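You operate a simulated robot arm through the tools that you are given. There is no shell and no other tool.

The job below is to be done with a simulated two-armed robot. You get a single attempt, and the scene is never put back.

## Task
At 60 C switch on the main breaker, then all four lamps.
Fine: no load before the heat display reads 60; leave them burning, orange doors shut.

Only the result counts: the job must be done as asked and must still hold three seconds after the hand-in. Knocking over, shifting, dropping, spilling or breaking anything else fails it.

## Robot
Two 7-joint arms with two-finger grippers on one trunk that stands fixed in place. Base frame: the origin is at the foot of the trunk, x ahead of it, y to its left, z up. Units: m, rad, N and s.
The left shoulder is at [0.033, 0.174, 1.275], the right one opposite. With the tool pointing down near the work surface each hand reaches from about 0.1 to 0.82 m from the base axis, measured 20 degrees to its own side. Payload 2.94 kg a hand.
The tool frame of a hand sits at the grasp point between the pads (the TCP): z along the fingers, y along the line on which they close. The tips reach 0.03 m beyond it. The gripper opens to 0.138 m. The gripper's body begins 0.109 m behind the TCP.
Orientation is that of the tool frame in the base frame, as a unit quaternion [x, y, z, w]. With the fingers straight down and closing along the base's y, the tool's x points along the base's -x, its y along +y and its z along -z.

## Interface
- The arms move only by the tool nudge_tool. It takes "left_steps", "right_steps" or both (then of equal length, played together; a hand with none holds still); each is a list of rows, each an object of numbers (a shift or turn left out is 0, a gripper value left out holds the last): "grip": the gripper command, from -1 (shut) to 1 (fully open), values between in proportion; "tx", "ty", "tz": the shift along the tool's x, y, z in m; "wx", "wy", "wz": the turn, a rotation vector about the tool's x, y, z in degrees. In form: [{"grip": .., "tx": .., "ty": .., "tz": .., "wx": .., "wy": .., "wz": ..}, ...]. A call has 1 to 20 rows; each row is the pose to reach, as a shift and turn from the pose commanded when the call began, along the tool's axes at that moment. Rows are played at 5 a second. More than 0.05 m and 0.15 rad between two rows, or a gripper value outside its range, and nothing of the call is played. A pose out of reach is approached as far as the arm can. The call stops where the force on the tool passes 40 N (or 10 N more than at its start, if that is more) or the arm is blocked; 0.2 s more then pass. The fingers move at their own pace and stop on an object; they squeeze with about 39 N. The grip force told is the motor's: it shows also when the fingers shut on nothing. Time passes only in rows, and 0.2 s behind the last, so rows that repeat a pose let the fingers close. The reply holds the time, the measured pose of the TCP, the force on the tool along the base axes, the opening and the grip force, in the units named above and with some noise, with the torque about the TCP (base axes, N m) and any sound that the robot's microphone picked up.
- Cameras (640 x 400 px; columns grow to the right, rows downward): "scene" is now at [0.0829, -0.0325, 1.7584]; the picture's right is [-0.38, -0.92, -0.00], its down [-0.64, 0.27, -0.72] and it looks along [0.67, -0.28, -0.69] (base axes); focal length 338 px, centre (320, 200). "left" rides on the left gripper at [0.071, -0.019, -0.146] in its tool frame; the picture's right is [0.26, 0.96, 0.00], its down [-0.85, 0.23, -0.48] and it looks along [-0.46, 0.13, 0.88] (tool axes); focal length 280 px, centre (320, 200). "right" rides on the right gripper at [0.071, 0.019, -0.146] in its tool frame; the picture's right is [-0.26, 0.97, 0.00], its down [-0.85, -0.23, -0.48] and it looks along [-0.46, -0.12, 0.88] (tool axes); focal length 280 px, centre (320, 200). There is no depth. A picture from a camera that has moved, and an enlarged one, comes with that camera's place and axes in the base frame and with its lens.
- camera(camera): a new picture of that camera. The clock stands still meanwhile.
- move_column(by): slides the trunk up (or, below 0, down) by that many m; the arms and the scene camera ride with it, the base frame stays. It gives what a move gives, with no picture.
- aim_head(pan, tilt): turns the head with the scene camera to pan (to the left, within 2.094 rad either way) and tilt (down, from -0.506 to 1.204), counted from straight ahead of the robot. It gives what a move gives.
- inspect(camera, box): a new picture of the part [left, top, right, bottom] of that camera's present view, enlarged. The clock stands still meanwhile.
- sign_off(): hands the job in; it is judged then, once.

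Places have to be worked out from the pictures, the camera data and where the tool is seen. Open the grippers and draw the arms clear of the work before you hand the job in, unless the task says otherwise.

The tools are called by a JSON object that holds its "method" and its "body". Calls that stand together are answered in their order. nudge_tool: Moves the arms, as the interface text tells. Its arguments: {"type":"object","properties":{"left_steps":{"type":"array"},"right_steps":{"type":"array"}},"required":[]} The other tools are called the same way: move_column (by) slides the trunk up or down; aim_head (pan, tilt) turns the head that bears the scene camera; camera (camera) takes a picture; inspect (camera, box) takes an enlarged picture of a part of a camera's view; sign_off () hands the job in.

At the start:

```text
t: 0.0
left_position: [0.6704, -0.0818, 1.2826]
left_orientation: [0.001, 1.0, 0.0, 0.001]
left_force: [-0.4, -0.3, -0.4]
left_torque: [0.01, -0.02, 0.01]
left_finger_gap: 0.138
left_gripper_force: 0.1
right_position: [0.3386, -0.4953, 1.2657]
right_orientation: [0.0, 1.0, -0.001, 0.0]
right_force: [0.0, 0.0, 0.1]
right_torque: [0.0, 0.0, -0.01]
right_finger_gap: 0.138
right_gripper_force: 0.1
trunk travel left (down, up): [-0.447, 0.287]
head pan, tilt: [-0.394, 0.763]
```

scene: 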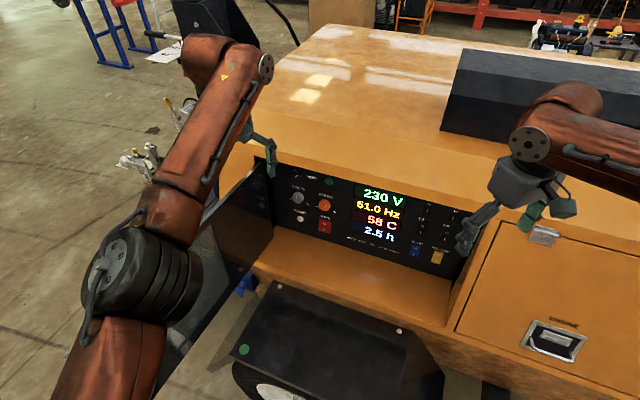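
right: 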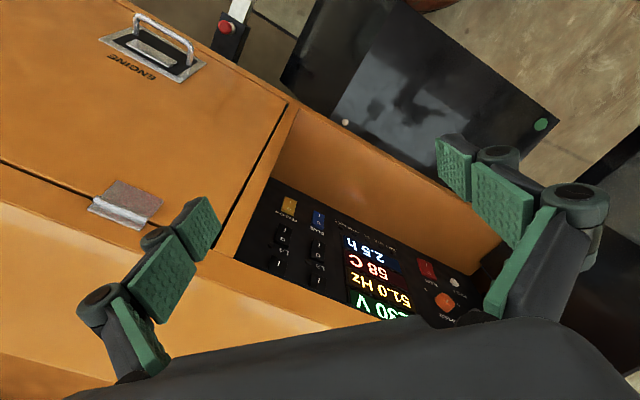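
left: 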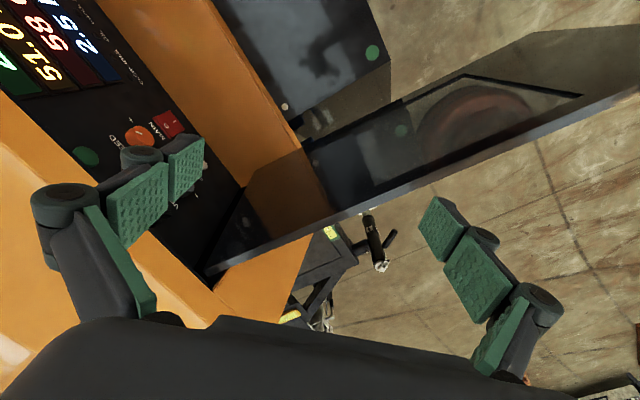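

The display reads 58 C now, so no load yet. I look closely at the control panel first to learn which switches there are.

{"method": "inspect", "body": {"camera": "scene", "box": [260, 150, 480, 290]}}

{"method": "inspect", "body": {"camera": "right", "box": [220, 160, 500, 335]}}

{"method": "camera", "body": {"camera": "scene"}}

```text
2.86 times, centred on (370, 220) of scene
camera zoom: at [0.0829, -0.0325, 1.7584], right [-0.38, -0.92, 0.0], down [-0.64, 0.27, -0.72], along [0.67, -0.28, -0.69], focal length 964 px, centre (177, 143)
```

zoom: 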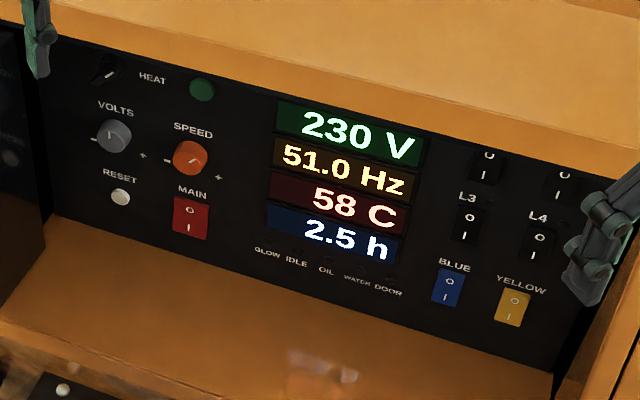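

```text
2.29 times, centred on (360, 248) of right
camera zoom: at [0.2697, -0.4756, 1.4118], right [0.26, 0.97, 0.0], down [0.85, -0.23, 0.48], along [0.46, -0.12, -0.88], focal length 641 px, centre (229, 91)
```

zoom: 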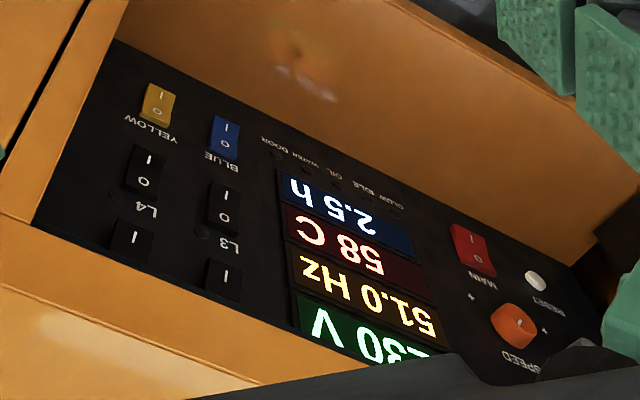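

```text
taken
camera scene: at [0.0829, -0.0325, 1.7584], right [-0.38, -0.92, 0.0], down [-0.64, 0.27, -0.72], along [0.67, -0.28, -0.69], focal length 338 px, centre (320, 200)
```

scene: 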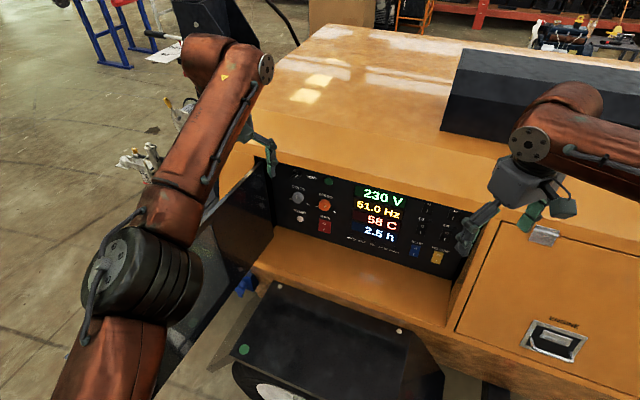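

The panel is recessed in the orange body. From two views I triangulate MAIN at about (0.79, -0.345, 0.90), and the L rows lie near (0.55, -0.59, 1.0–1.1). The panel faces (-0.72, 0.69), and the I (on) halves are at the bottom. I first draw the left hand back away from the dark open door, which also lets me see how fast the heat climbs.

{"method": "nudge_tool", "body": {"left_steps": [{"tx": 0.03, "ty": 0.03}, {"tx": 0.06, "ty": 0.06}, {"tx": 0.09, "ty": 0.09}, {"tx": 0.12, "ty": 0.12}, {"tx": 0.15, "ty": 0.15}, {"tx": 0.18, "ty": 0.18}, {"tx": 0.21, "ty": 0.21}, {"tx": 0.24, "ty": 0.24}, {"tx": 0.27, "ty": 0.27}, {"tx": 0.3, "ty": 0.3}]}}

{"method": "camera", "body": {"camera": "scene"}}

{"method": "inspect", "body": {"camera": "scene", "box": [260, 150, 480, 290]}}

```text
t: 2.2
left_position: [0.369, 0.2192, 1.2833]
left_orientation: [0.0, 1.0, -0.001, 0.0]
left_force: [-0.1, 0.2, -0.3]
left_torque: [0.02, -0.02, 0.01]
left_finger_gap: 0.1379
left_gripper_force: 0.0
right_position: [0.3373, -0.493, 1.2667]
right_orientation: [0.0, 1.0, 0.0, 0.001]
right_force: [-0.3, -0.2, -0.4]
right_torque: [-0.01, -0.08, 0.01]
right_finger_gap: 0.138
right_gripper_force: 0.1
trunk travel left (down, up): [-0.447, 0.287]
head pan, tilt: [-0.394, 0.763]
```

```text
taken
camera scene: at [0.081, -0.0305, 1.7586], right [-0.38, -0.92, 0.0], down [-0.64, 0.27, -0.72], along [0.67, -0.28, -0.69], focal length 338 px, centre (320, 200)
```

scene: 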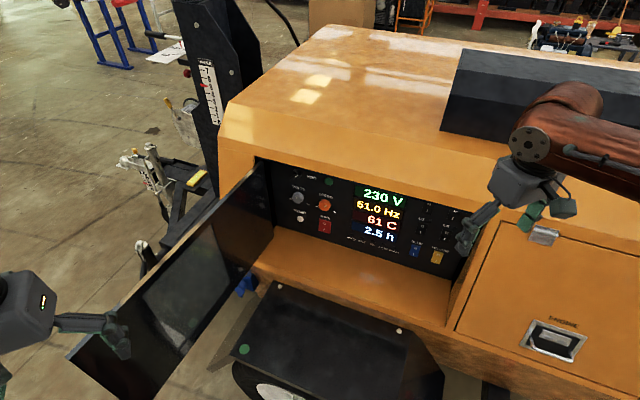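

```text
2.86 times, centred on (370, 220) of scene
camera zoom: at [0.081, -0.0305, 1.7586], right [-0.38, -0.92, 0.0], down [-0.64, 0.27, -0.72], along [0.67, -0.28, -0.69], focal length 964 px, centre (177, 143)
```

zoom: 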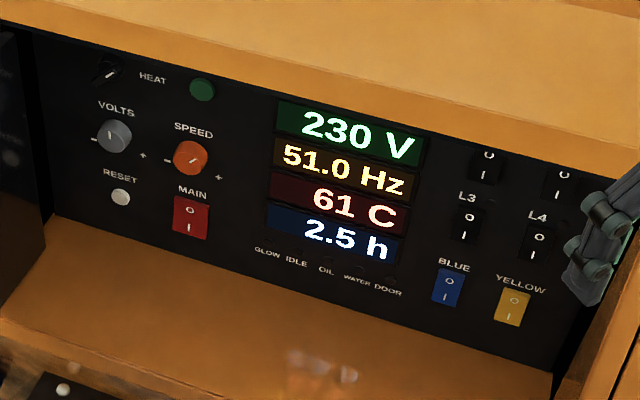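

The heat display already reads 61 C after 2.2 s, so loads are allowed now. I shut the right fingers, pull the right hand back from the hood, and turn it to point at the panel, pitched about 25° down.

{"method": "nudge_tool", "body": {"right_steps": [{"grip": -1, "tx": 0.008, "ty": 0.008, "tz": 0.01, "wx": 2.47, "wy": -6.17, "wz": 3.88}, {"grip": -1, "tx": 0.016, "ty": 0.016, "tz": 0.02, "wx": 4.95, "wy": -12.34, "wz": 7.77}, {"grip": -1, "tx": 0.024, "ty": 0.024, "tz": 0.03, "wx": 7.42, "wy": -18.5, "wz": 11.65}, {"grip": -1, "tx": 0.032, "ty": 0.032, "tz": 0.045, "wx": 9.9, "wy": -24.67, "wz": 15.53}, {"grip": -1, "tx": 0.04, "ty": 0.04, "tz": 0.06, "wx": 12.37, "wy": -30.84, "wz": 19.42}, {"grip": -1, "tx": 0.044, "ty": 0.044, "tz": 0.07, "wx": 14.84, "wy": -37.0, "wz": 23.3}, {"grip": -1, "tx": 0.048, "ty": 0.048, "tz": 0.085, "wx": 17.32, "wy": -43.18, "wz": 27.18}, {"grip": -1, "tx": 0.052, "ty": 0.052, "tz": 0.1, "wx": 19.8, "wy": -49.34, "wz": 31.06}, {"grip": -1, "tx": 0.056, "ty": 0.056, "tz": 0.11, "wx": 22.27, "wy": -55.5, "wz": 34.95}, {"grip": -1, "tx": 0.06, "ty": 0.06, "tz": 0.12, "wx": 24.74, "wy": -61.68, "wz": 38.83}]}}

{"method": "camera", "body": {"camera": "scene"}}

{"method": "camera", "body": {"camera": "right"}}

```text
t: 4.4
left_position: [0.3745, 0.2066, 1.2838]
left_orientation: [0.001, 1.0, 0.006, -0.002]
left_force: [1.2, -0.6, 0.6]
left_torque: [0.12, 0.16, 0.04]
left_finger_gap: 0.1379
left_gripper_force: 0.1
right_position: [0.3249, -0.6244, 1.0492]
right_orientation: [0.324, 0.784, -0.201, 0.49]
right_force: [-2.0, 2.8, -1.5]
right_torque: [-0.24, -0.23, -0.02]
right_finger_gap: 0.0
right_gripper_force: 28.3
right hand out of reach, approached as far as the arm can: row 3, 4, 5, 6, 7, 8, 9, 10
trunk travel left (down, up): [-0.447, 0.287]
head pan, tilt: [-0.394, 0.763]
```

```text
taken
camera scene: at [0.0881, -0.0491, 1.7577], right [-0.38, -0.92, -0.01], down [-0.64, 0.27, -0.72], along [0.66, -0.27, -0.7], focal length 338 px, centre (320, 200)
```

scene: 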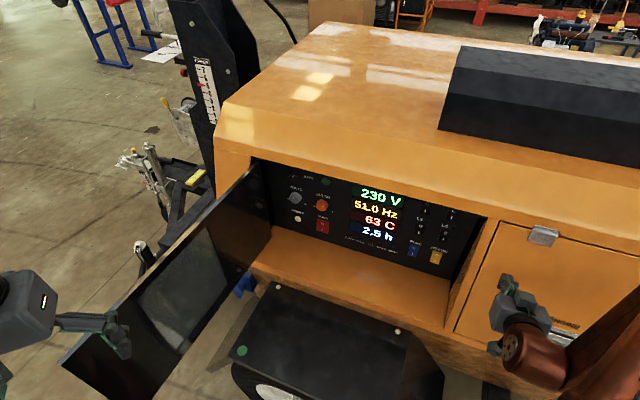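

```text
taken
camera right: at [0.226, -0.4977, 1.0505], right [0.76, 0.6, 0.24], down [-0.2, -0.13, 0.97], along [0.62, -0.79, 0.03], focal length 280 px, centre (320, 200)
```

right: 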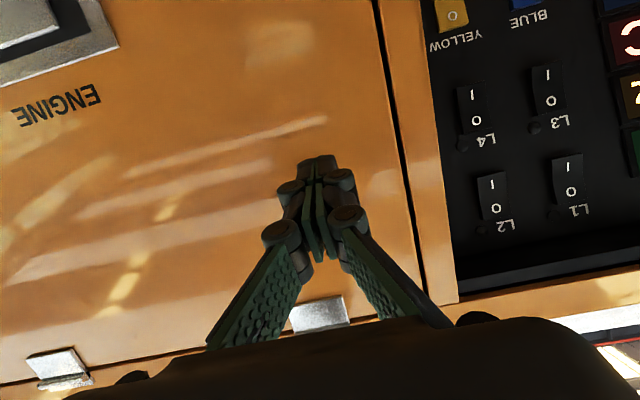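

The heat reads 63 C. The right hand now points the right way, but the target was too close to the body, so it ended near the engine door, with the tips at about the door face. I move it away sideways to the left and outward, toward the front of the recess.

{"method": "nudge_tool", "body": {"right_steps": [{"tx": 0.01, "ty": 0.02, "tz": -0.02}, {"tx": 0.02, "ty": 0.05, "tz": -0.03}, {"tx": 0.03, "ty": 0.09, "tz": -0.037}, {"tx": 0.04, "ty": 0.13, "tz": -0.037}, {"tx": 0.05, "ty": 0.17, "tz": -0.037}, {"tx": 0.06, "ty": 0.21, "tz": -0.037}, {"tx": 0.07, "ty": 0.25, "tz": -0.037}, {"tx": 0.0725, "ty": 0.2845, "tz": -0.037}]}}

{"method": "camera", "body": {"camera": "scene"}}

{"method": "camera", "body": {"camera": "right"}}

```text
t: 6.2
left_position: [0.3707, 0.222, 1.2823]
left_orientation: [0.0, 1.0, -0.001, -0.001]
left_force: [-0.7, 0.2, 0.3]
left_torque: [-0.07, 0.0, 0.0]
left_finger_gap: 0.1377
left_gripper_force: 0.2
right_position: [0.4739, -0.4157, 1.0599]
right_orientation: [0.314, 0.783, -0.201, 0.499]
right_force: [0.9, -0.3, -1.0]
right_torque: [-0.02, 0.04, -0.06]
right_finger_gap: 0.0
right_gripper_force: 28.3
right hand out of reach, approached as far as the arm can: row 1, 2, 3, 4, 5, 6, 7, 8
trunk travel left (down, up): [-0.447, 0.287]
head pan, tilt: [-0.394, 0.763]
```

```text
taken
camera scene: at [0.084, -0.0279, 1.7584], right [-0.38, -0.92, 0.0], down [-0.64, 0.26, -0.72], along [0.67, -0.28, -0.69], focal length 338 px, centre (320, 200)
```

scene: 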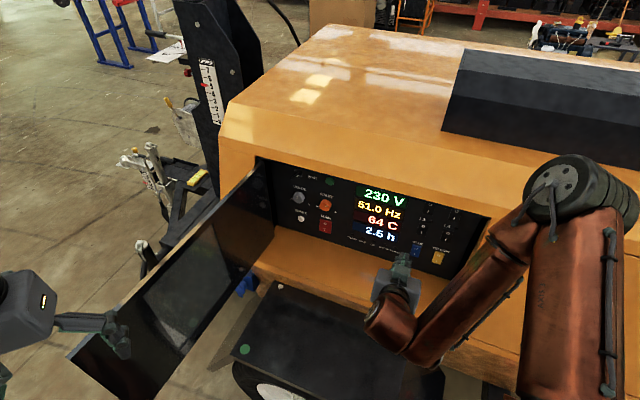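

```text
taken
camera right: at [0.3717, -0.2917, 1.0571], right [0.75, 0.62, 0.24], down [-0.21, -0.12, 0.97], along [0.63, -0.77, 0.04], focal length 280 px, centre (320, 200)
```

right: 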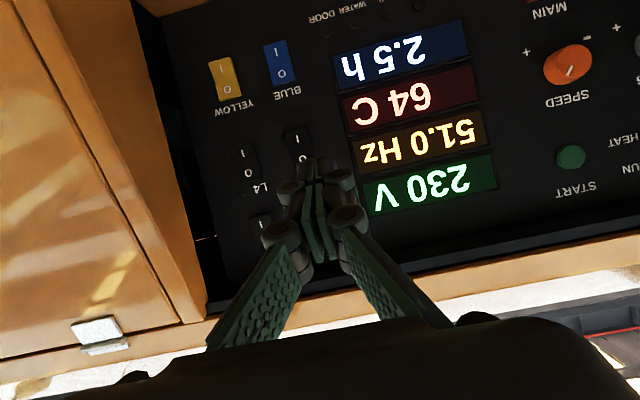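

The heat reads 64 C and the lean has settled. The hand is free at (0.474, -0.416, 1.06), but the commanded reference may differ from the measured pose. I make a moderate move toward MAIN that is safe either way, to find out.

{"method": "nudge_tool", "body": {"right_steps": [{"tx": 0.0112, "ty": 0.0352, "tz": 0.0139}, {"tx": 0.0224, "ty": 0.0704, "tz": 0.0278}, {"tx": 0.0335, "ty": 0.1056, "tz": 0.0417}, {"tx": 0.0447, "ty": 0.1408, "tz": 0.0556}, {"tx": 0.0559, "ty": 0.176, "tz": 0.0695}, {"tx": 0.0559, "ty": 0.176, "tz": 0.0695}]}}

{"method": "camera", "body": {"camera": "scene"}}

{"method": "camera", "body": {"camera": "right"}}

```text
t: 7.6
left_position: [0.3703, 0.2198, 1.2834]
left_orientation: [0.0, 1.0, 0.001, 0.0]
left_force: [-0.1, -0.5, 0.3]
left_torque: [-0.01, -0.01, 0.0]
left_finger_gap: 0.1382
left_gripper_force: 0.0
right_position: [0.5552, -0.4175, 1.0854]
right_orientation: [0.314, 0.783, -0.2, 0.498]
right_force: [-0.6, 0.8, 0.2]
right_torque: [0.01, 0.03, -0.03]
right_finger_gap: 0.0
right_gripper_force: 28.7
right hand out of reach, approached as far as the arm can: row 1, 2, 3, 4, 5, 6
trunk travel left (down, up): [-0.447, 0.287]
head pan, tilt: [-0.394, 0.763]
```

```text
taken
camera scene: at [0.0832, -0.0312, 1.7584], right [-0.38, -0.92, 0.0], down [-0.64, 0.27, -0.72], along [0.67, -0.28, -0.69], focal length 338 px, centre (320, 200)
```

scene: 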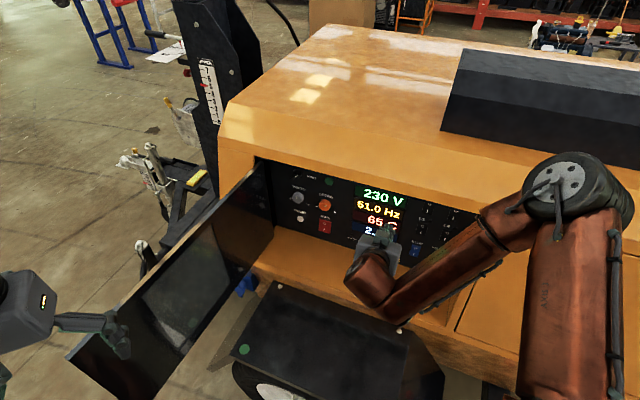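

```text
taken
camera right: at [0.4527, -0.2917, 1.0838], right [0.75, 0.62, 0.24], down [-0.21, -0.12, 0.97], along [0.63, -0.77, 0.04], focal length 280 px, centre (320, 200)
```

right: 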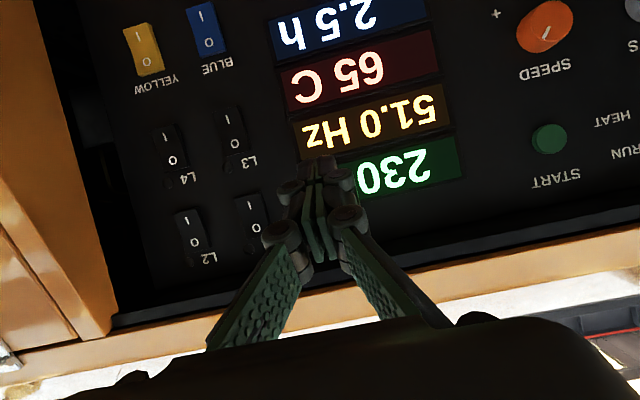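

The heat reads 65 C. With the finger square to the panel, the right wrist cannot reach further left. I turn the right hand about 30° back toward straight ahead, which is natural for the arm in front of MAIN, while staying clear of the panel.

{"method": "nudge_tool", "body": {"right_steps": [{"ty": -0.012, "wx": -4.53, "wz": -2.12}, {"ty": -0.023, "wx": -9.07, "wz": -4.23}, {"ty": -0.035, "wx": -13.6, "wz": -6.35}, {"ty": -0.047, "wx": -18.13, "wz": -8.47}, {"ty": -0.058, "wx": -22.67, "wz": -10.58}, {"ty": -0.07, "wx": -27.2, "wz": -12.7}, {"ty": -0.07, "wx": -27.2, "wz": -12.7}]}}

{"method": "camera", "body": {"camera": "scene"}}

{"method": "camera", "body": {"camera": "right"}}

```text
t: 9.2
left_position: [0.373, 0.2206, 1.2831]
left_orientation: [0.0, 1.0, 0.0, -0.001]
left_force: [0.7, -0.5, 0.2]
left_torque: [-0.04, 0.05, -0.03]
left_finger_gap: 0.138
left_gripper_force: 0.1
right_position: [0.5045, -0.4643, 1.0858]
right_orientation: [0.099, 0.838, -0.064, 0.533]
right_force: [-0.5, -0.2, -0.1]
right_torque: [0.0, 0.02, -0.03]
right_finger_gap: 0.0001
right_gripper_force: 28.4
trunk travel left (down, up): [-0.447, 0.287]
head pan, tilt: [-0.394, 0.763]
```

```text
taken
camera scene: at [0.0843, -0.0302, 1.7584], right [-0.38, -0.92, 0.0], down [-0.64, 0.26, -0.72], along [0.67, -0.28, -0.69], focal length 338 px, centre (320, 200)
```

scene: 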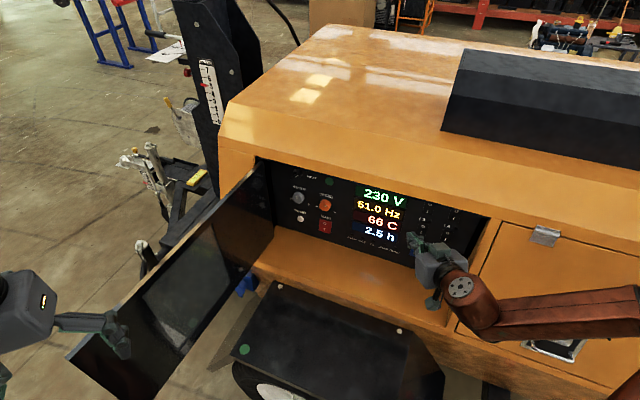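

```text
taken
camera right: at [0.3525, -0.4084, 1.0841], right [0.33, 0.91, 0.24], down [-0.12, -0.21, 0.97], along [0.93, -0.35, 0.04], focal length 280 px, centre (320, 200)
```

right: 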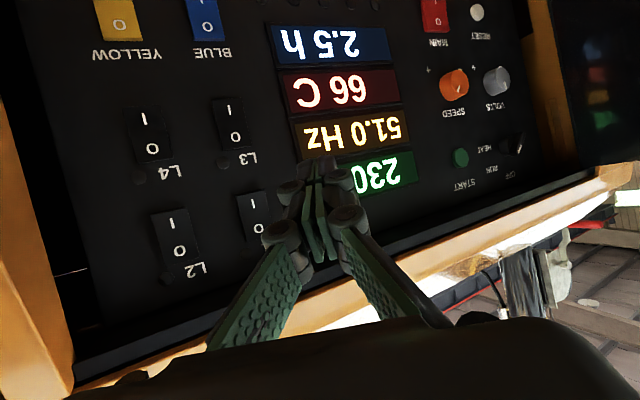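

The turn worked, and moves count from the actual pose. The heat reads 66 C. I now shift left and down to a stand-off in front of MAIN.

{"method": "nudge_tool", "body": {"right_steps": [{"tx": 0.0138, "ty": 0.0336, "tz": 0.0163}, {"tx": 0.0276, "ty": 0.0672, "tz": 0.0325}, {"tx": 0.0414, "ty": 0.1008, "tz": 0.0488}, {"tx": 0.0551, "ty": 0.1345, "tz": 0.0651}, {"tx": 0.0689, "ty": 0.1681, "tz": 0.0814}, {"tx": 0.0827, "ty": 0.2017, "tz": 0.0976}, {"tx": 0.0965, "ty": 0.2353, "tz": 0.1139}, {"tx": 0.0965, "ty": 0.2353, "tz": 0.1139}]}}

{"method": "camera", "body": {"camera": "scene"}}

{"method": "camera", "body": {"camera": "right"}}

```text
t: 11.0
left_position: [0.3705, 0.2212, 1.2838]
left_orientation: [0.0, 1.0, 0.001, 0.0]
left_force: [1.0, -0.7, 0.1]
left_torque: [-0.02, 0.02, 0.0]
left_finger_gap: 0.1381
left_gripper_force: 0.1
right_position: [0.5763, -0.3341, 1.0565]
right_orientation: [0.1, 0.837, -0.064, 0.534]
right_force: [1.0, 0.3, 0.1]
right_torque: [-0.01, 0.02, 0.0]
right_finger_gap: 0.0001
right_gripper_force: 28.4
right hand out of reach, approached as far as the arm can: row 4, 5, 6, 7, 8
trunk travel left (down, up): [-0.447, 0.287]
head pan, tilt: [-0.394, 0.763]
```

```text
taken
camera scene: at [0.0832, -0.0309, 1.7584], right [-0.38, -0.92, 0.0], down [-0.64, 0.26, -0.72], along [0.67, -0.28, -0.69], focal length 338 px, centre (320, 200)
```

scene: 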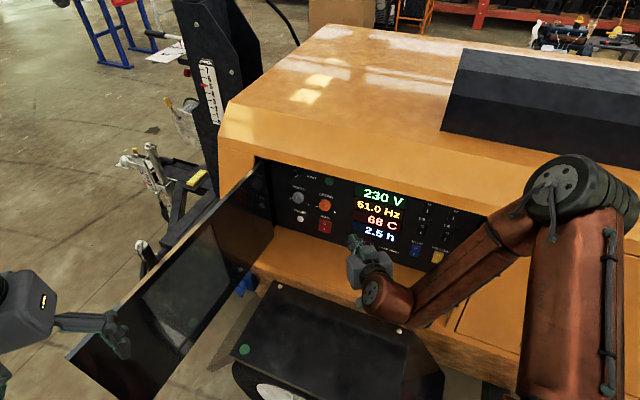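

```text
taken
camera right: at [0.4247, -0.2777, 1.0541], right [0.34, 0.91, 0.24], down [-0.12, -0.21, 0.97], along [0.93, -0.35, 0.04], focal length 280 px, centre (320, 200)
```

right: 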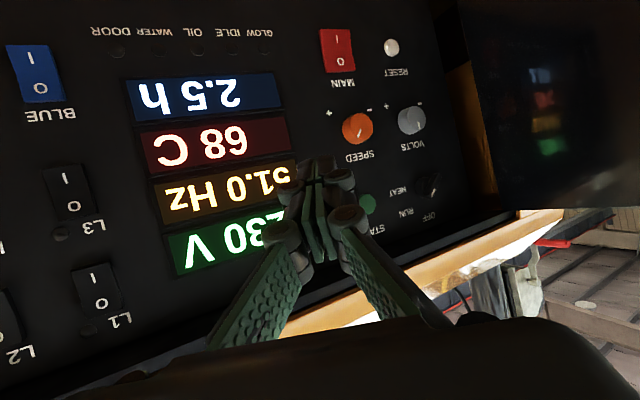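

The heat reads 68 C. The arm stopped short because the nearly level finger is awkward there. I pitch the finger to about 50° down instead and go to a stand-off about 8 cm in front of MAIN.

{"method": "nudge_tool", "body": {"right_steps": [{"wy": 4.2}, {"tx": 0.0137, "ty": 0.0134, "tz": 0.0292, "wy": 8.4}, {"tx": 0.0275, "ty": 0.0268, "tz": 0.0584, "wy": 12.6}, {"tx": 0.0412, "ty": 0.0403, "tz": 0.0877, "wy": 16.8}, {"tx": 0.055, "ty": 0.0537, "tz": 0.1169, "wy": 21}, {"tx": 0.0687, "ty": 0.0671, "tz": 0.1461, "wy": 25}, {"tx": 0.0824, "ty": 0.0805, "tz": 0.1753, "wy": 25}, {"tx": 0.0824, "ty": 0.0805, "tz": 0.1753, "wy": 25}]}}

{"method": "camera", "body": {"camera": "scene"}}

{"method": "camera", "body": {"camera": "right"}}

```text
t: 12.8
left_position: [0.3701, 0.2198, 1.2825]
left_orientation: [0.0, 1.0, 0.001, 0.0]
left_force: [0.4, -0.3, 0.1]
left_torque: [-0.02, 0.03, 0.0]
left_finger_gap: 0.1382
left_gripper_force: 0.0
right_position: [0.6316, -0.3496, 1.0103]
right_orientation: [0.112, 0.933, -0.041, 0.339]
right_force: [-0.5, -0.8, -0.1]
right_torque: [0.03, -0.02, 0.01]
right_finger_gap: 0.0001
right_gripper_force: 28.4
right hand out of reach, approached as far as the arm can: row 2, 3, 4, 5, 6, 7, 8
trunk travel left (down, up): [-0.447, 0.287]
head pan, tilt: [-0.394, 0.763]
```

```text
taken
camera scene: at [0.0828, -0.0318, 1.7584], right [-0.38, -0.92, 0.0], down [-0.64, 0.27, -0.72], along [0.67, -0.28, -0.69], focal length 338 px, centre (320, 200)
```

scene: 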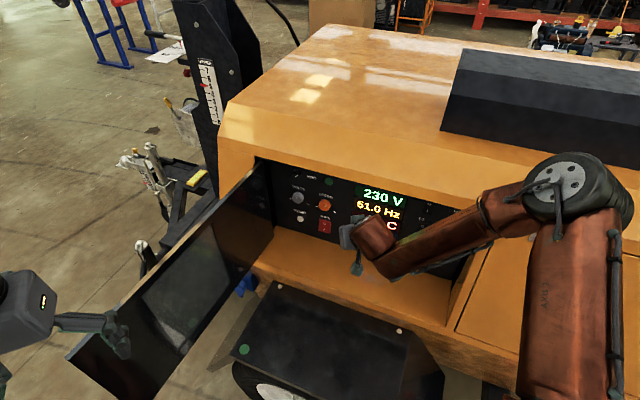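

```text
taken
camera right: at [0.4954, -0.2972, 1.0782], right [0.42, 0.89, 0.17], down [0.28, -0.31, 0.91], along [0.86, -0.34, -0.38], focal length 280 px, centre (320, 200)
```

right: 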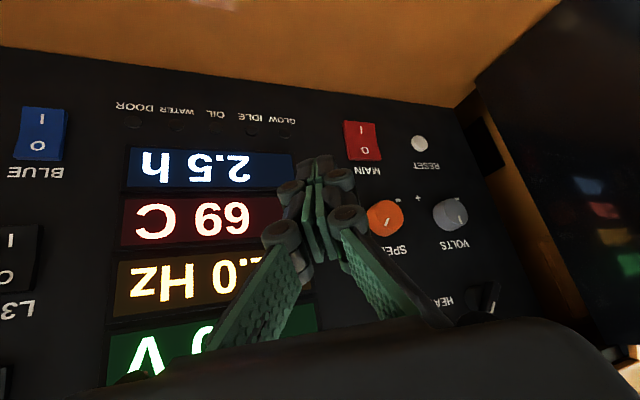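

The heat reads 69 C. The elbow is stuck high and limits the reach, so lowering the trunk should help, with the targets nearer shoulder height. First I pull the left hand further from the door and lift the right hand out in front of the recess so that nothing is hit on the way down.

{"method": "nudge_tool", "body": {"right_steps": [{"tx": -0.004, "ty": -0.005, "tz": -0.035}, {"tx": -0.009, "ty": -0.01, "tz": -0.071}, {"tx": -0.013, "ty": -0.014, "tz": -0.106}, {"tx": -0.0175, "ty": -0.019, "tz": -0.1417}, {"tx": -0.0175, "ty": -0.019, "tz": -0.1417}], "left_steps": [{"tx": 0.025, "ty": 0.02}, {"tx": 0.05, "ty": 0.04}, {"tx": 0.075, "ty": 0.06}, {"tx": 0.1, "ty": 0.08}, {"tx": 0.1, "ty": 0.08}]}}

{"method": "camera", "body": {"camera": "scene"}}

{"method": "camera", "body": {"camera": "left"}}

```text
t: 14.0
left_position: [0.2731, 0.2984, 1.2816]
left_orientation: [0.0, 1.0, 0.0, -0.001]
left_force: [1.6, 0.0, 0.5]
left_torque: [0.04, 0.09, 0.01]
left_finger_gap: 0.1377
left_gripper_force: 0.1
right_position: [0.553, -0.3506, 1.1274]
right_orientation: [0.112, 0.933, -0.041, 0.338]
right_force: [0.4, 0.5, -0.6]
right_torque: [0.01, 0.02, 0.01]
right_finger_gap: 0.0002
right_gripper_force: 28.0
trunk travel left (down, up): [-0.447, 0.287]
head pan, tilt: [-0.394, 0.763]
```

```text
taken
camera scene: at [0.0863, -0.0325, 1.7581], right [-0.38, -0.92, 0.0], down [-0.64, 0.27, -0.72], along [0.67, -0.28, -0.69], focal length 338 px, centre (320, 200)
```

scene: 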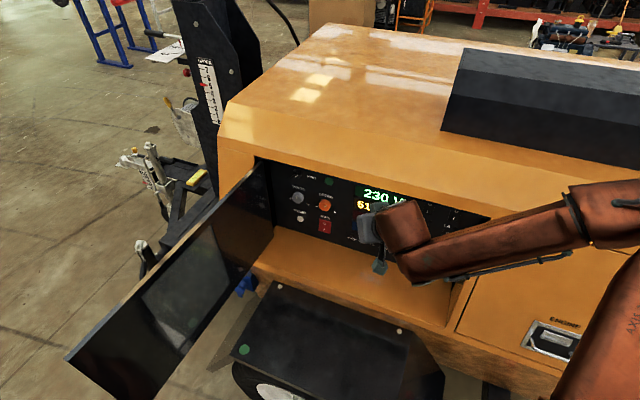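

```text
taken
camera left: at [0.2035, 0.2782, 1.4294], right [-0.26, 0.97, 0.0], down [0.85, 0.23, 0.47], along [0.46, 0.12, -0.88], focal length 280 px, centre (320, 200)
```

left: 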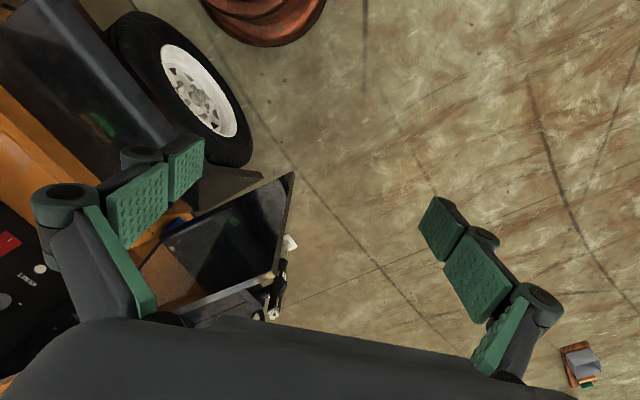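

The door's outer top corner is at about (0.49, 0.29, 1.13), and the left hand is clear of it. The right hand is in front of the recess at z 1.13. I lower the trunk by 0.2 m.

{"method": "move_column", "body": {"by": -0.2}}

{"method": "camera", "body": {"camera": "scene"}}

{"method": "camera", "body": {"camera": "right"}}

```text
t: 16.2
left_position: [0.27, 0.2969, 1.0816]
left_orientation: [0.002, 1.0, 0.0, -0.001]
left_force: [-1.1, -0.8, 0.2]
left_torque: [0.02, -0.01, 0.02]
left_finger_gap: 0.1379
left_gripper_force: 0.1
right_position: [0.552, -0.3496, 0.9289]
right_orientation: [0.112, 0.933, -0.04, 0.339]
right_force: [-0.5, 0.2, -0.2]
right_torque: [0.02, 0.02, 0.03]
right_finger_gap: 0.0003
right_gripper_force: 28.2
trunk travel left (down, up): [-0.247, 0.487]
head pan, tilt: [-0.394, 0.763]
```

```text
taken
camera scene: at [0.1868, -0.0338, 1.5555], right [-0.38, -0.92, 0.0], down [-0.64, 0.27, -0.72], along [0.67, -0.28, -0.69], focal length 338 px, centre (320, 200)
```

scene: 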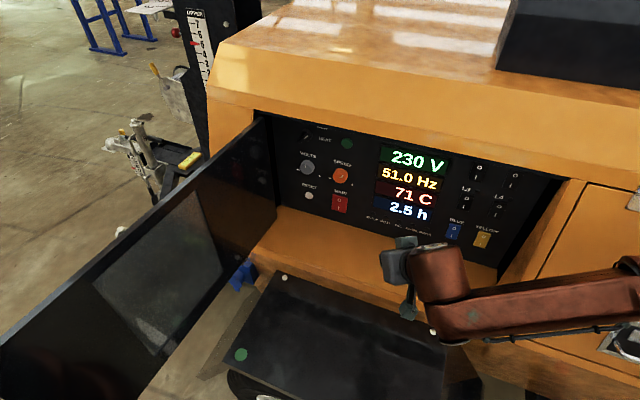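

```text
taken
camera right: at [0.4151, -0.2961, 0.9961], right [0.42, 0.89, 0.17], down [0.28, -0.31, 0.91], along [0.86, -0.34, -0.38], focal length 280 px, centre (320, 200)
```

right: 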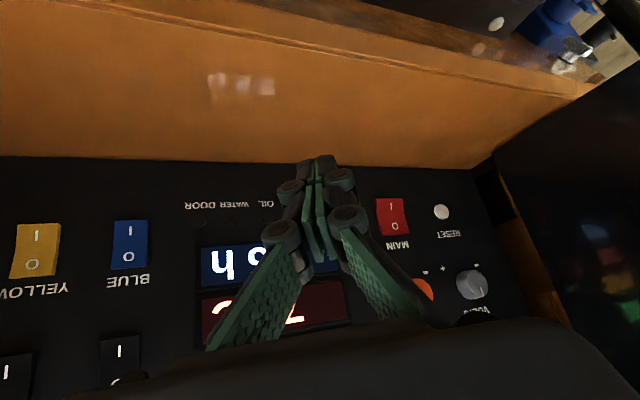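

The heat reads 71 C. Re-triangulated from the new views, MAIN's centre is at about (0.788, -0.341, 0.895), with its I half around z 0.881. I move the right fingertip to a stand-off about 6 cm off the panel in front of the I half.

{"method": "nudge_tool", "body": {"right_steps": [{"tx": -0.0197, "ty": 0.0189, "tz": 0.0251}, {"tx": -0.0394, "ty": 0.0377, "tz": 0.0501}, {"tx": -0.059, "ty": 0.0566, "tz": 0.0752}, {"tx": -0.0787, "ty": 0.0754, "tz": 0.1002}, {"tx": -0.0984, "ty": 0.0943, "tz": 0.1253}, {"tx": -0.0984, "ty": 0.0943, "tz": 0.1253}]}}

{"method": "camera", "body": {"camera": "scene"}}

{"method": "camera", "body": {"camera": "right"}}

```text
t: 17.6
left_position: [0.2694, 0.2991, 1.0825]
left_orientation: [0.0, 1.0, 0.0, 0.0]
left_force: [0.4, 0.0, 0.9]
left_torque: [-0.02, -0.03, 0.02]
left_finger_gap: 0.1379
left_gripper_force: 0.1
right_position: [0.7268, -0.2934, 0.8981]
right_orientation: [0.112, 0.933, -0.041, 0.34]
right_force: [0.0, 0.3, 0.5]
right_torque: [-0.04, -0.01, -0.02]
right_finger_gap: 0.0
right_gripper_force: 28.2
trunk travel left (down, up): [-0.247, 0.487]
head pan, tilt: [-0.394, 0.763]
```

```text
taken
camera scene: at [0.1857, -0.0305, 1.5558], right [-0.38, -0.92, 0.0], down [-0.64, 0.26, -0.72], along [0.67, -0.28, -0.69], focal length 338 px, centre (320, 200)
```

scene: 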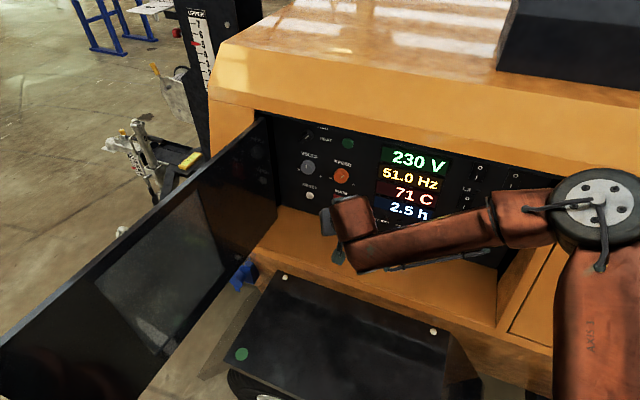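

```text
taken
camera right: at [0.589, -0.24, 0.9642], right [0.42, 0.89, 0.17], down [0.28, -0.3, 0.91], along [0.86, -0.34, -0.38], focal length 280 px, centre (320, 200)
```

right: 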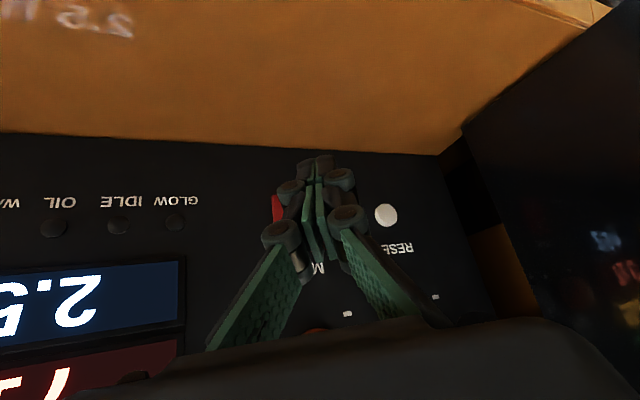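

The tip sits in front of MAIN's I half, about 6 cm off, and is only 2 mm off laterally. Pushing along the panel normal in small rows, I'll stop on contact and check for a click.

{"method": "nudge_tool", "body": {"right_steps": [{"tx": -0.0133, "ty": -0.01, "tz": 0.0111}, {"tx": -0.0232, "ty": -0.0175, "tz": 0.0195}, {"tx": -0.0265, "ty": -0.02, "tz": 0.0222}, {"tx": -0.0292, "ty": -0.022, "tz": 0.0245}, {"tx": -0.0318, "ty": -0.024, "tz": 0.0267}]}}

{"method": "camera", "body": {"camera": "scene"}}

{"method": "camera", "body": {"camera": "right"}}

```text
t: 18.8
left_position: [0.2702, 0.2989, 1.0834]
left_orientation: [0.0, 1.0, -0.001, 0.001]
left_force: [-0.4, 0.2, -0.5]
left_torque: [-0.01, 0.0, 0.0]
left_finger_gap: 0.138
left_gripper_force: 0.1
right_position: [0.7605, -0.3257, 0.8971]
right_orientation: [0.113, 0.933, -0.041, 0.338]
right_force: [-0.1, 0.4, -0.9]
right_torque: [0.02, -0.01, -0.02]
right_finger_gap: 0.0
right_gripper_force: 28.1
trunk travel left (down, up): [-0.247, 0.487]
head pan, tilt: [-0.394, 0.763]
```

```text
taken
camera scene: at [0.1869, -0.0316, 1.5555], right [-0.38, -0.92, 0.0], down [-0.64, 0.27, -0.72], along [0.67, -0.28, -0.69], focal length 338 px, centre (320, 200)
```

scene: 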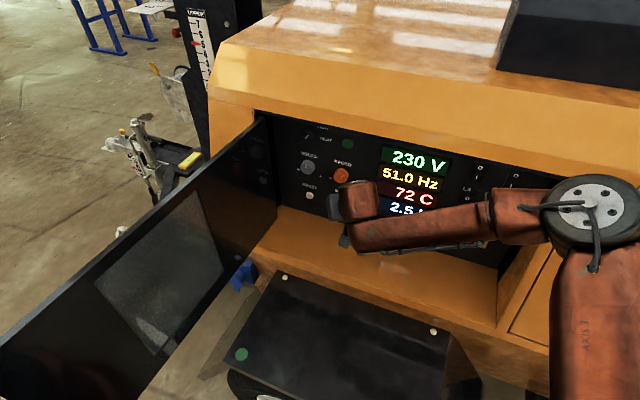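

```text
taken
camera right: at [0.6243, -0.2724, 0.9636], right [0.42, 0.89, 0.17], down [0.28, -0.31, 0.91], along [0.86, -0.34, -0.38], focal length 280 px, centre (320, 200)
```

right: 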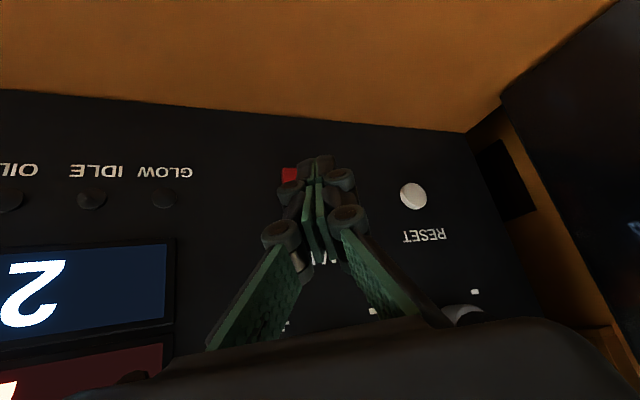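

No contact force yet, and the tip looks to be within a few mm of the red rocker's I half. I keep pushing along the normal in 3 mm rows.

{"method": "nudge_tool", "body": {"right_steps": [{"tx": -0.002, "ty": -0.0015, "tz": 0.0017}, {"tx": -0.004, "ty": -0.003, "tz": 0.0033}, {"tx": -0.006, "ty": -0.0045, "tz": 0.005}, {"tx": -0.008, "ty": -0.006, "tz": 0.0067}, {"tx": -0.0099, "ty": -0.0075, "tz": 0.0083}]}}

{"method": "camera", "body": {"camera": "right"}}

```text
t: 20.0
left_position: [0.2691, 0.2992, 1.0813]
left_orientation: [0.0, 1.0, 0.0, 0.001]
left_force: [0.0, 0.6, -0.7]
left_torque: [0.01, 0.02, 0.03]
left_finger_gap: 0.1382
left_gripper_force: 0.0
right_position: [0.771, -0.3326, 0.8966]
right_orientation: [0.11, 0.934, -0.04, 0.338]
right_force: [-15.0, 8.8, 1.3]
right_torque: [0.07, 0.15, -0.06]
right_finger_gap: 0.0001
right_gripper_force: 28.4
trunk travel left (down, up): [-0.247, 0.487]
head pan, tilt: [-0.394, 0.763]
```

```text
taken
camera right: at [0.6324, -0.2805, 0.9639], right [0.42, 0.89, 0.17], down [0.28, -0.31, 0.91], along [0.86, -0.33, -0.38], focal length 280 px, centre (320, 200)
```

right: 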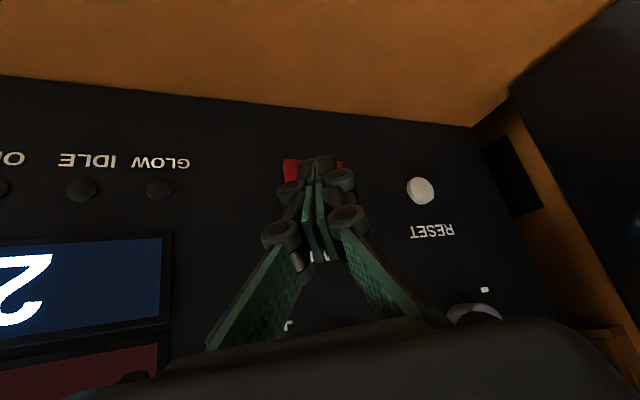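

Contact is about 17 N along the panel normal, with the tip on the rocker's I half, but no click yet. I press a little deeper.

{"method": "nudge_tool", "body": {"right_steps": [{"tx": -0.0013, "ty": -0.001, "tz": 0.0011}, {"tx": -0.0027, "ty": -0.002, "tz": 0.0022}, {"tx": -0.004, "ty": -0.003, "tz": 0.0033}, {"tx": -0.0053, "ty": -0.004, "tz": 0.0044}]}}

{"method": "inspect", "body": {"camera": "right", "box": [220, 120, 460, 270]}}

{"method": "inspect", "body": {"camera": "scene", "box": [290, 110, 530, 260]}}

```text
t: 20.6
left_position: [0.2695, 0.2985, 1.0819]
left_orientation: [0.001, 1.0, 0.001, 0.0]
left_force: [0.2, -0.4, 0.3]
left_torque: [0.08, 0.04, 0.02]
left_finger_gap: 0.1379
left_gripper_force: 0.0
right_position: [0.772, -0.3315, 0.8936]
right_orientation: [0.109, 0.935, -0.036, 0.335]
right_force: [-12.9, 9.3, 3.1]
right_torque: [0.06, 0.08, -0.02]
right_finger_gap: 0.0
right_gripper_force: 28.3
trunk travel left (down, up): [-0.247, 0.487]
head pan, tilt: [-0.394, 0.763]
stopped in row 3 (right hand): the force on the tool passed its limit at 42 N (the readings are from after the stop); the commanded pose is now the measured one
```

```text
2.67 times, centred on (340, 195) of right
camera zoom: at [0.634, -0.2807, 0.9623], right [0.42, 0.89, 0.17], down [0.29, -0.31, 0.91], along [0.86, -0.33, -0.39], focal length 748 px, centre (267, 213)
```

zoom: 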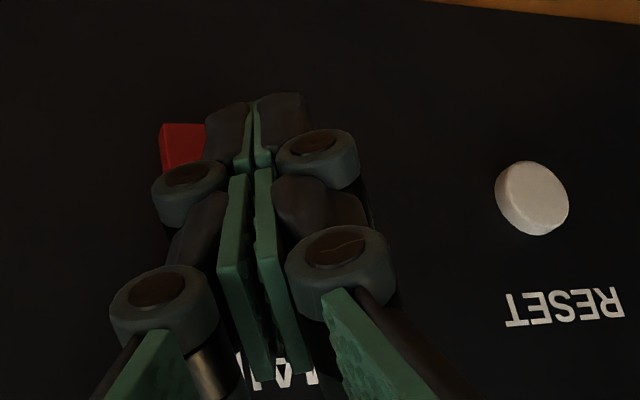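

```text
2.67 times, centred on (410, 185) of scene
camera zoom: at [0.186, -0.0314, 1.5556], right [-0.38, -0.92, 0.0], down [-0.64, 0.27, -0.72], along [0.67, -0.28, -0.69], focal length 900 px, centre (80, 240)
```

zoom: 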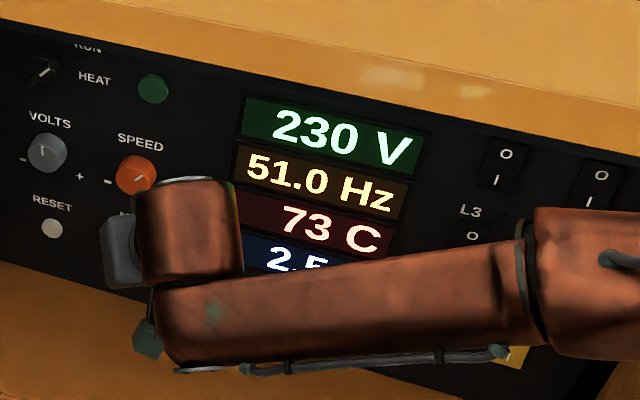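

The force limit stopped the push at 42 N. I back off 4 cm along the normal to see whether the rocker flipped.

{"method": "nudge_tool", "body": {"right_steps": [{"tx": 0.0133, "ty": 0.01, "tz": -0.0111}, {"tx": 0.0265, "ty": 0.02, "tz": -0.0222}, {"tx": 0.0265, "ty": 0.055, "tz": -0.0222}, {"tx": 0.0265, "ty": 0.09, "tz": -0.0222}]}}

{"method": "camera", "body": {"camera": "right"}}

{"method": "inspect", "body": {"camera": "right", "box": [100, 100, 340, 250]}}

{"method": "inspect", "body": {"camera": "scene", "box": [290, 110, 530, 260]}}

```text
t: 21.6
left_position: [0.2701, 0.2979, 1.0817]
left_orientation: [0.0, 1.0, 0.0, 0.0]
left_force: [0.4, 0.2, 0.2]
left_torque: [0.01, 0.0, -0.01]
left_finger_gap: 0.138
left_gripper_force: 0.0
right_position: [0.7355, -0.281, 0.9029]
right_orientation: [0.11, 0.934, -0.039, 0.337]
right_force: [-0.2, -0.2, 0.3]
right_torque: [0.02, 0.01, 0.02]
right_finger_gap: 0.0
right_gripper_force: 28.8
right hand out of reach, approached as far as the arm can: row 3, 4
trunk travel left (down, up): [-0.247, 0.487]
head pan, tilt: [-0.394, 0.763]
```

```text
taken
camera right: at [0.5984, -0.2279, 0.9704], right [0.42, 0.89, 0.17], down [0.29, -0.31, 0.91], along [0.86, -0.33, -0.39], focal length 280 px, centre (320, 200)
```

right: 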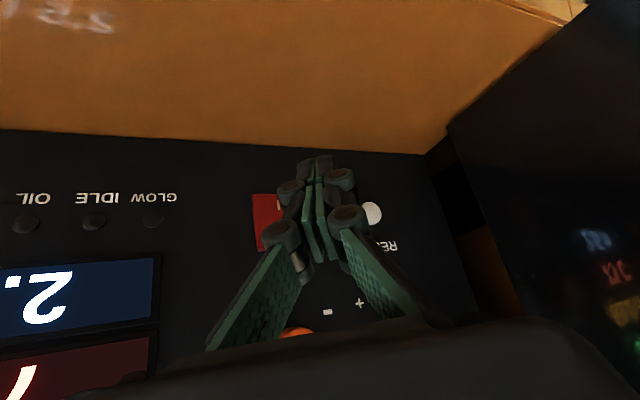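

```text
2.67 times, centred on (220, 175) of right
camera zoom: at [0.5984, -0.2279, 0.9704], right [0.42, 0.89, 0.17], down [0.29, -0.31, 0.91], along [0.86, -0.33, -0.39], focal length 748 px, centre (587, 267)
```

zoom: 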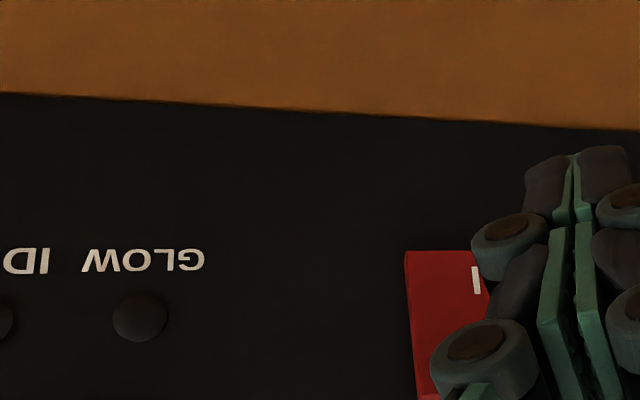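

```text
2.67 times, centred on (410, 185) of scene
camera zoom: at [0.1873, -0.0316, 1.5554], right [-0.38, -0.92, 0.0], down [-0.64, 0.27, -0.72], along [0.67, -0.28, -0.69], focal length 900 px, centre (80, 240)
```

zoom: 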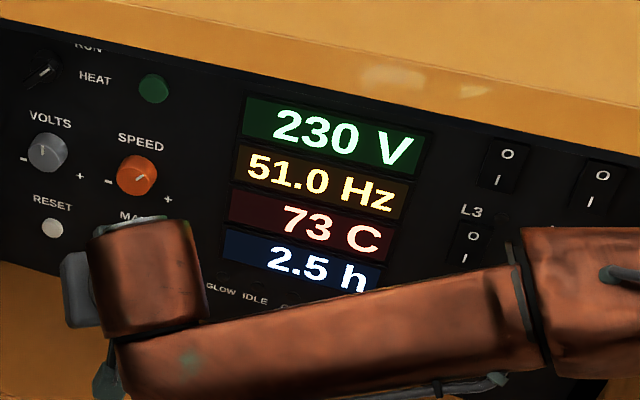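

I can see only part of the rocker. I pull back and slightly to the right to view MAIN unobstructed.

{"method": "nudge_tool", "body": {"right_steps": [{"tx": 0.0177, "ty": -0.0248, "tz": -0.0236}, {"tx": 0.0353, "ty": -0.0495, "tz": -0.0471}, {"tx": 0.053, "ty": -0.0743, "tz": -0.0707}, {"tx": 0.0706, "ty": -0.099, "tz": -0.0942}]}}

{"method": "inspect", "body": {"camera": "right", "box": [340, 150, 580, 300]}}

{"method": "inspect", "body": {"camera": "scene", "box": [290, 110, 530, 260]}}

```text
t: 22.6
left_position: [0.2703, 0.2985, 1.0827]
left_orientation: [0.0, 1.0, 0.002, 0.0]
left_force: [0.5, -0.2, -0.9]
left_torque: [0.02, -0.03, -0.02]
left_finger_gap: 0.1381
left_gripper_force: 0.1
right_position: [0.6012, -0.3493, 0.9305]
right_orientation: [0.109, 0.934, -0.037, 0.338]
right_force: [0.1, -0.7, -0.1]
right_torque: [0.02, -0.02, 0.02]
right_finger_gap: 0.0001
right_gripper_force: 28.2
trunk travel left (down, up): [-0.247, 0.487]
head pan, tilt: [-0.394, 0.763]
```

```text
2.67 times, centred on (460, 225) of right
camera zoom: at [0.4639, -0.2977, 0.9981], right [0.42, 0.89, 0.17], down [0.29, -0.31, 0.91], along [0.86, -0.33, -0.39], focal length 748 px, centre (-53, 133)
```

zoom: 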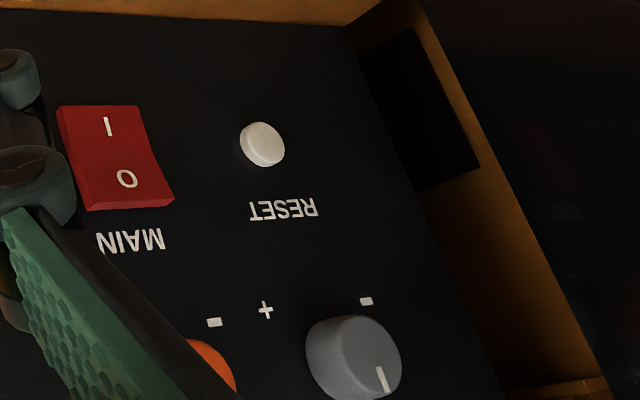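

```text
2.67 times, centred on (410, 185) of scene
camera zoom: at [0.186, -0.0323, 1.5556], right [-0.38, -0.92, 0.0], down [-0.64, 0.27, -0.72], along [0.67, -0.28, -0.69], focal length 900 px, centre (80, 240)
```

zoom: 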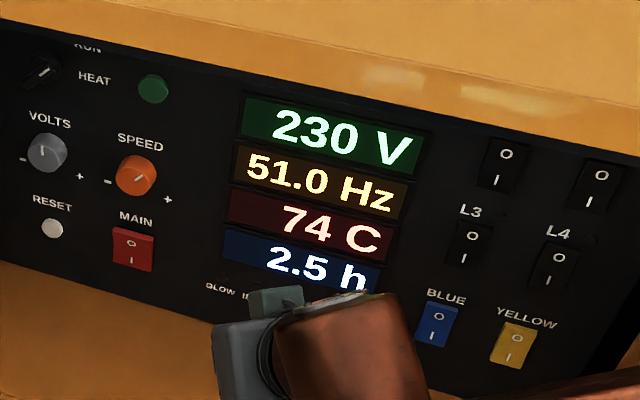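

The O end of MAIN now looks proud, with its thick edge at the O side. I zoom in on MAIN next to BLUE, which is off, to compare the rocker shapes and confirm.

{"method": "inspect", "body": {"camera": "scene", "box": [310, 180, 370, 218]}}

{"method": "inspect", "body": {"camera": "scene", "box": [430, 150, 540, 260]}}

{"method": "camera", "body": {"camera": "right"}}

```text
10.53 times, centred on (340, 199) of scene
camera zoom: at [0.186, -0.0323, 1.5556], right [-0.38, -0.92, 0.0], down [-0.64, 0.27, -0.72], along [0.67, -0.28, -0.69], focal length 3553 px, centre (110, 210)
```

zoom: 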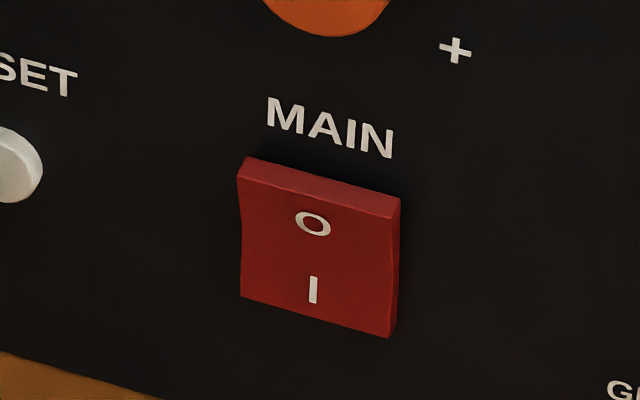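

```text
3.64 times, centred on (485, 205) of scene
camera zoom: at [0.186, -0.0323, 1.5556], right [-0.38, -0.92, 0.0], down [-0.64, 0.27, -0.72], along [0.67, -0.28, -0.69], focal length 1227 px, centre (-280, 182)
```

zoom: 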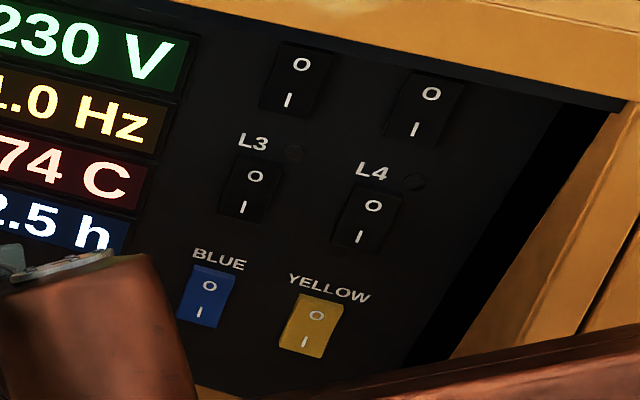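

```text
taken
camera right: at [0.4639, -0.2977, 0.9981], right [0.42, 0.89, 0.17], down [0.29, -0.31, 0.91], along [0.86, -0.33, -0.39], focal length 280 px, centre (320, 200)
```

right: 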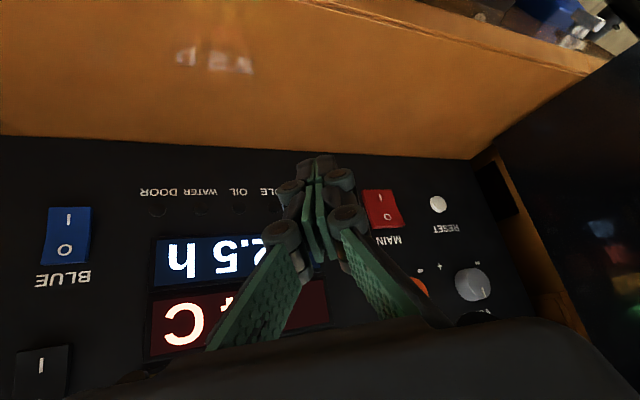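

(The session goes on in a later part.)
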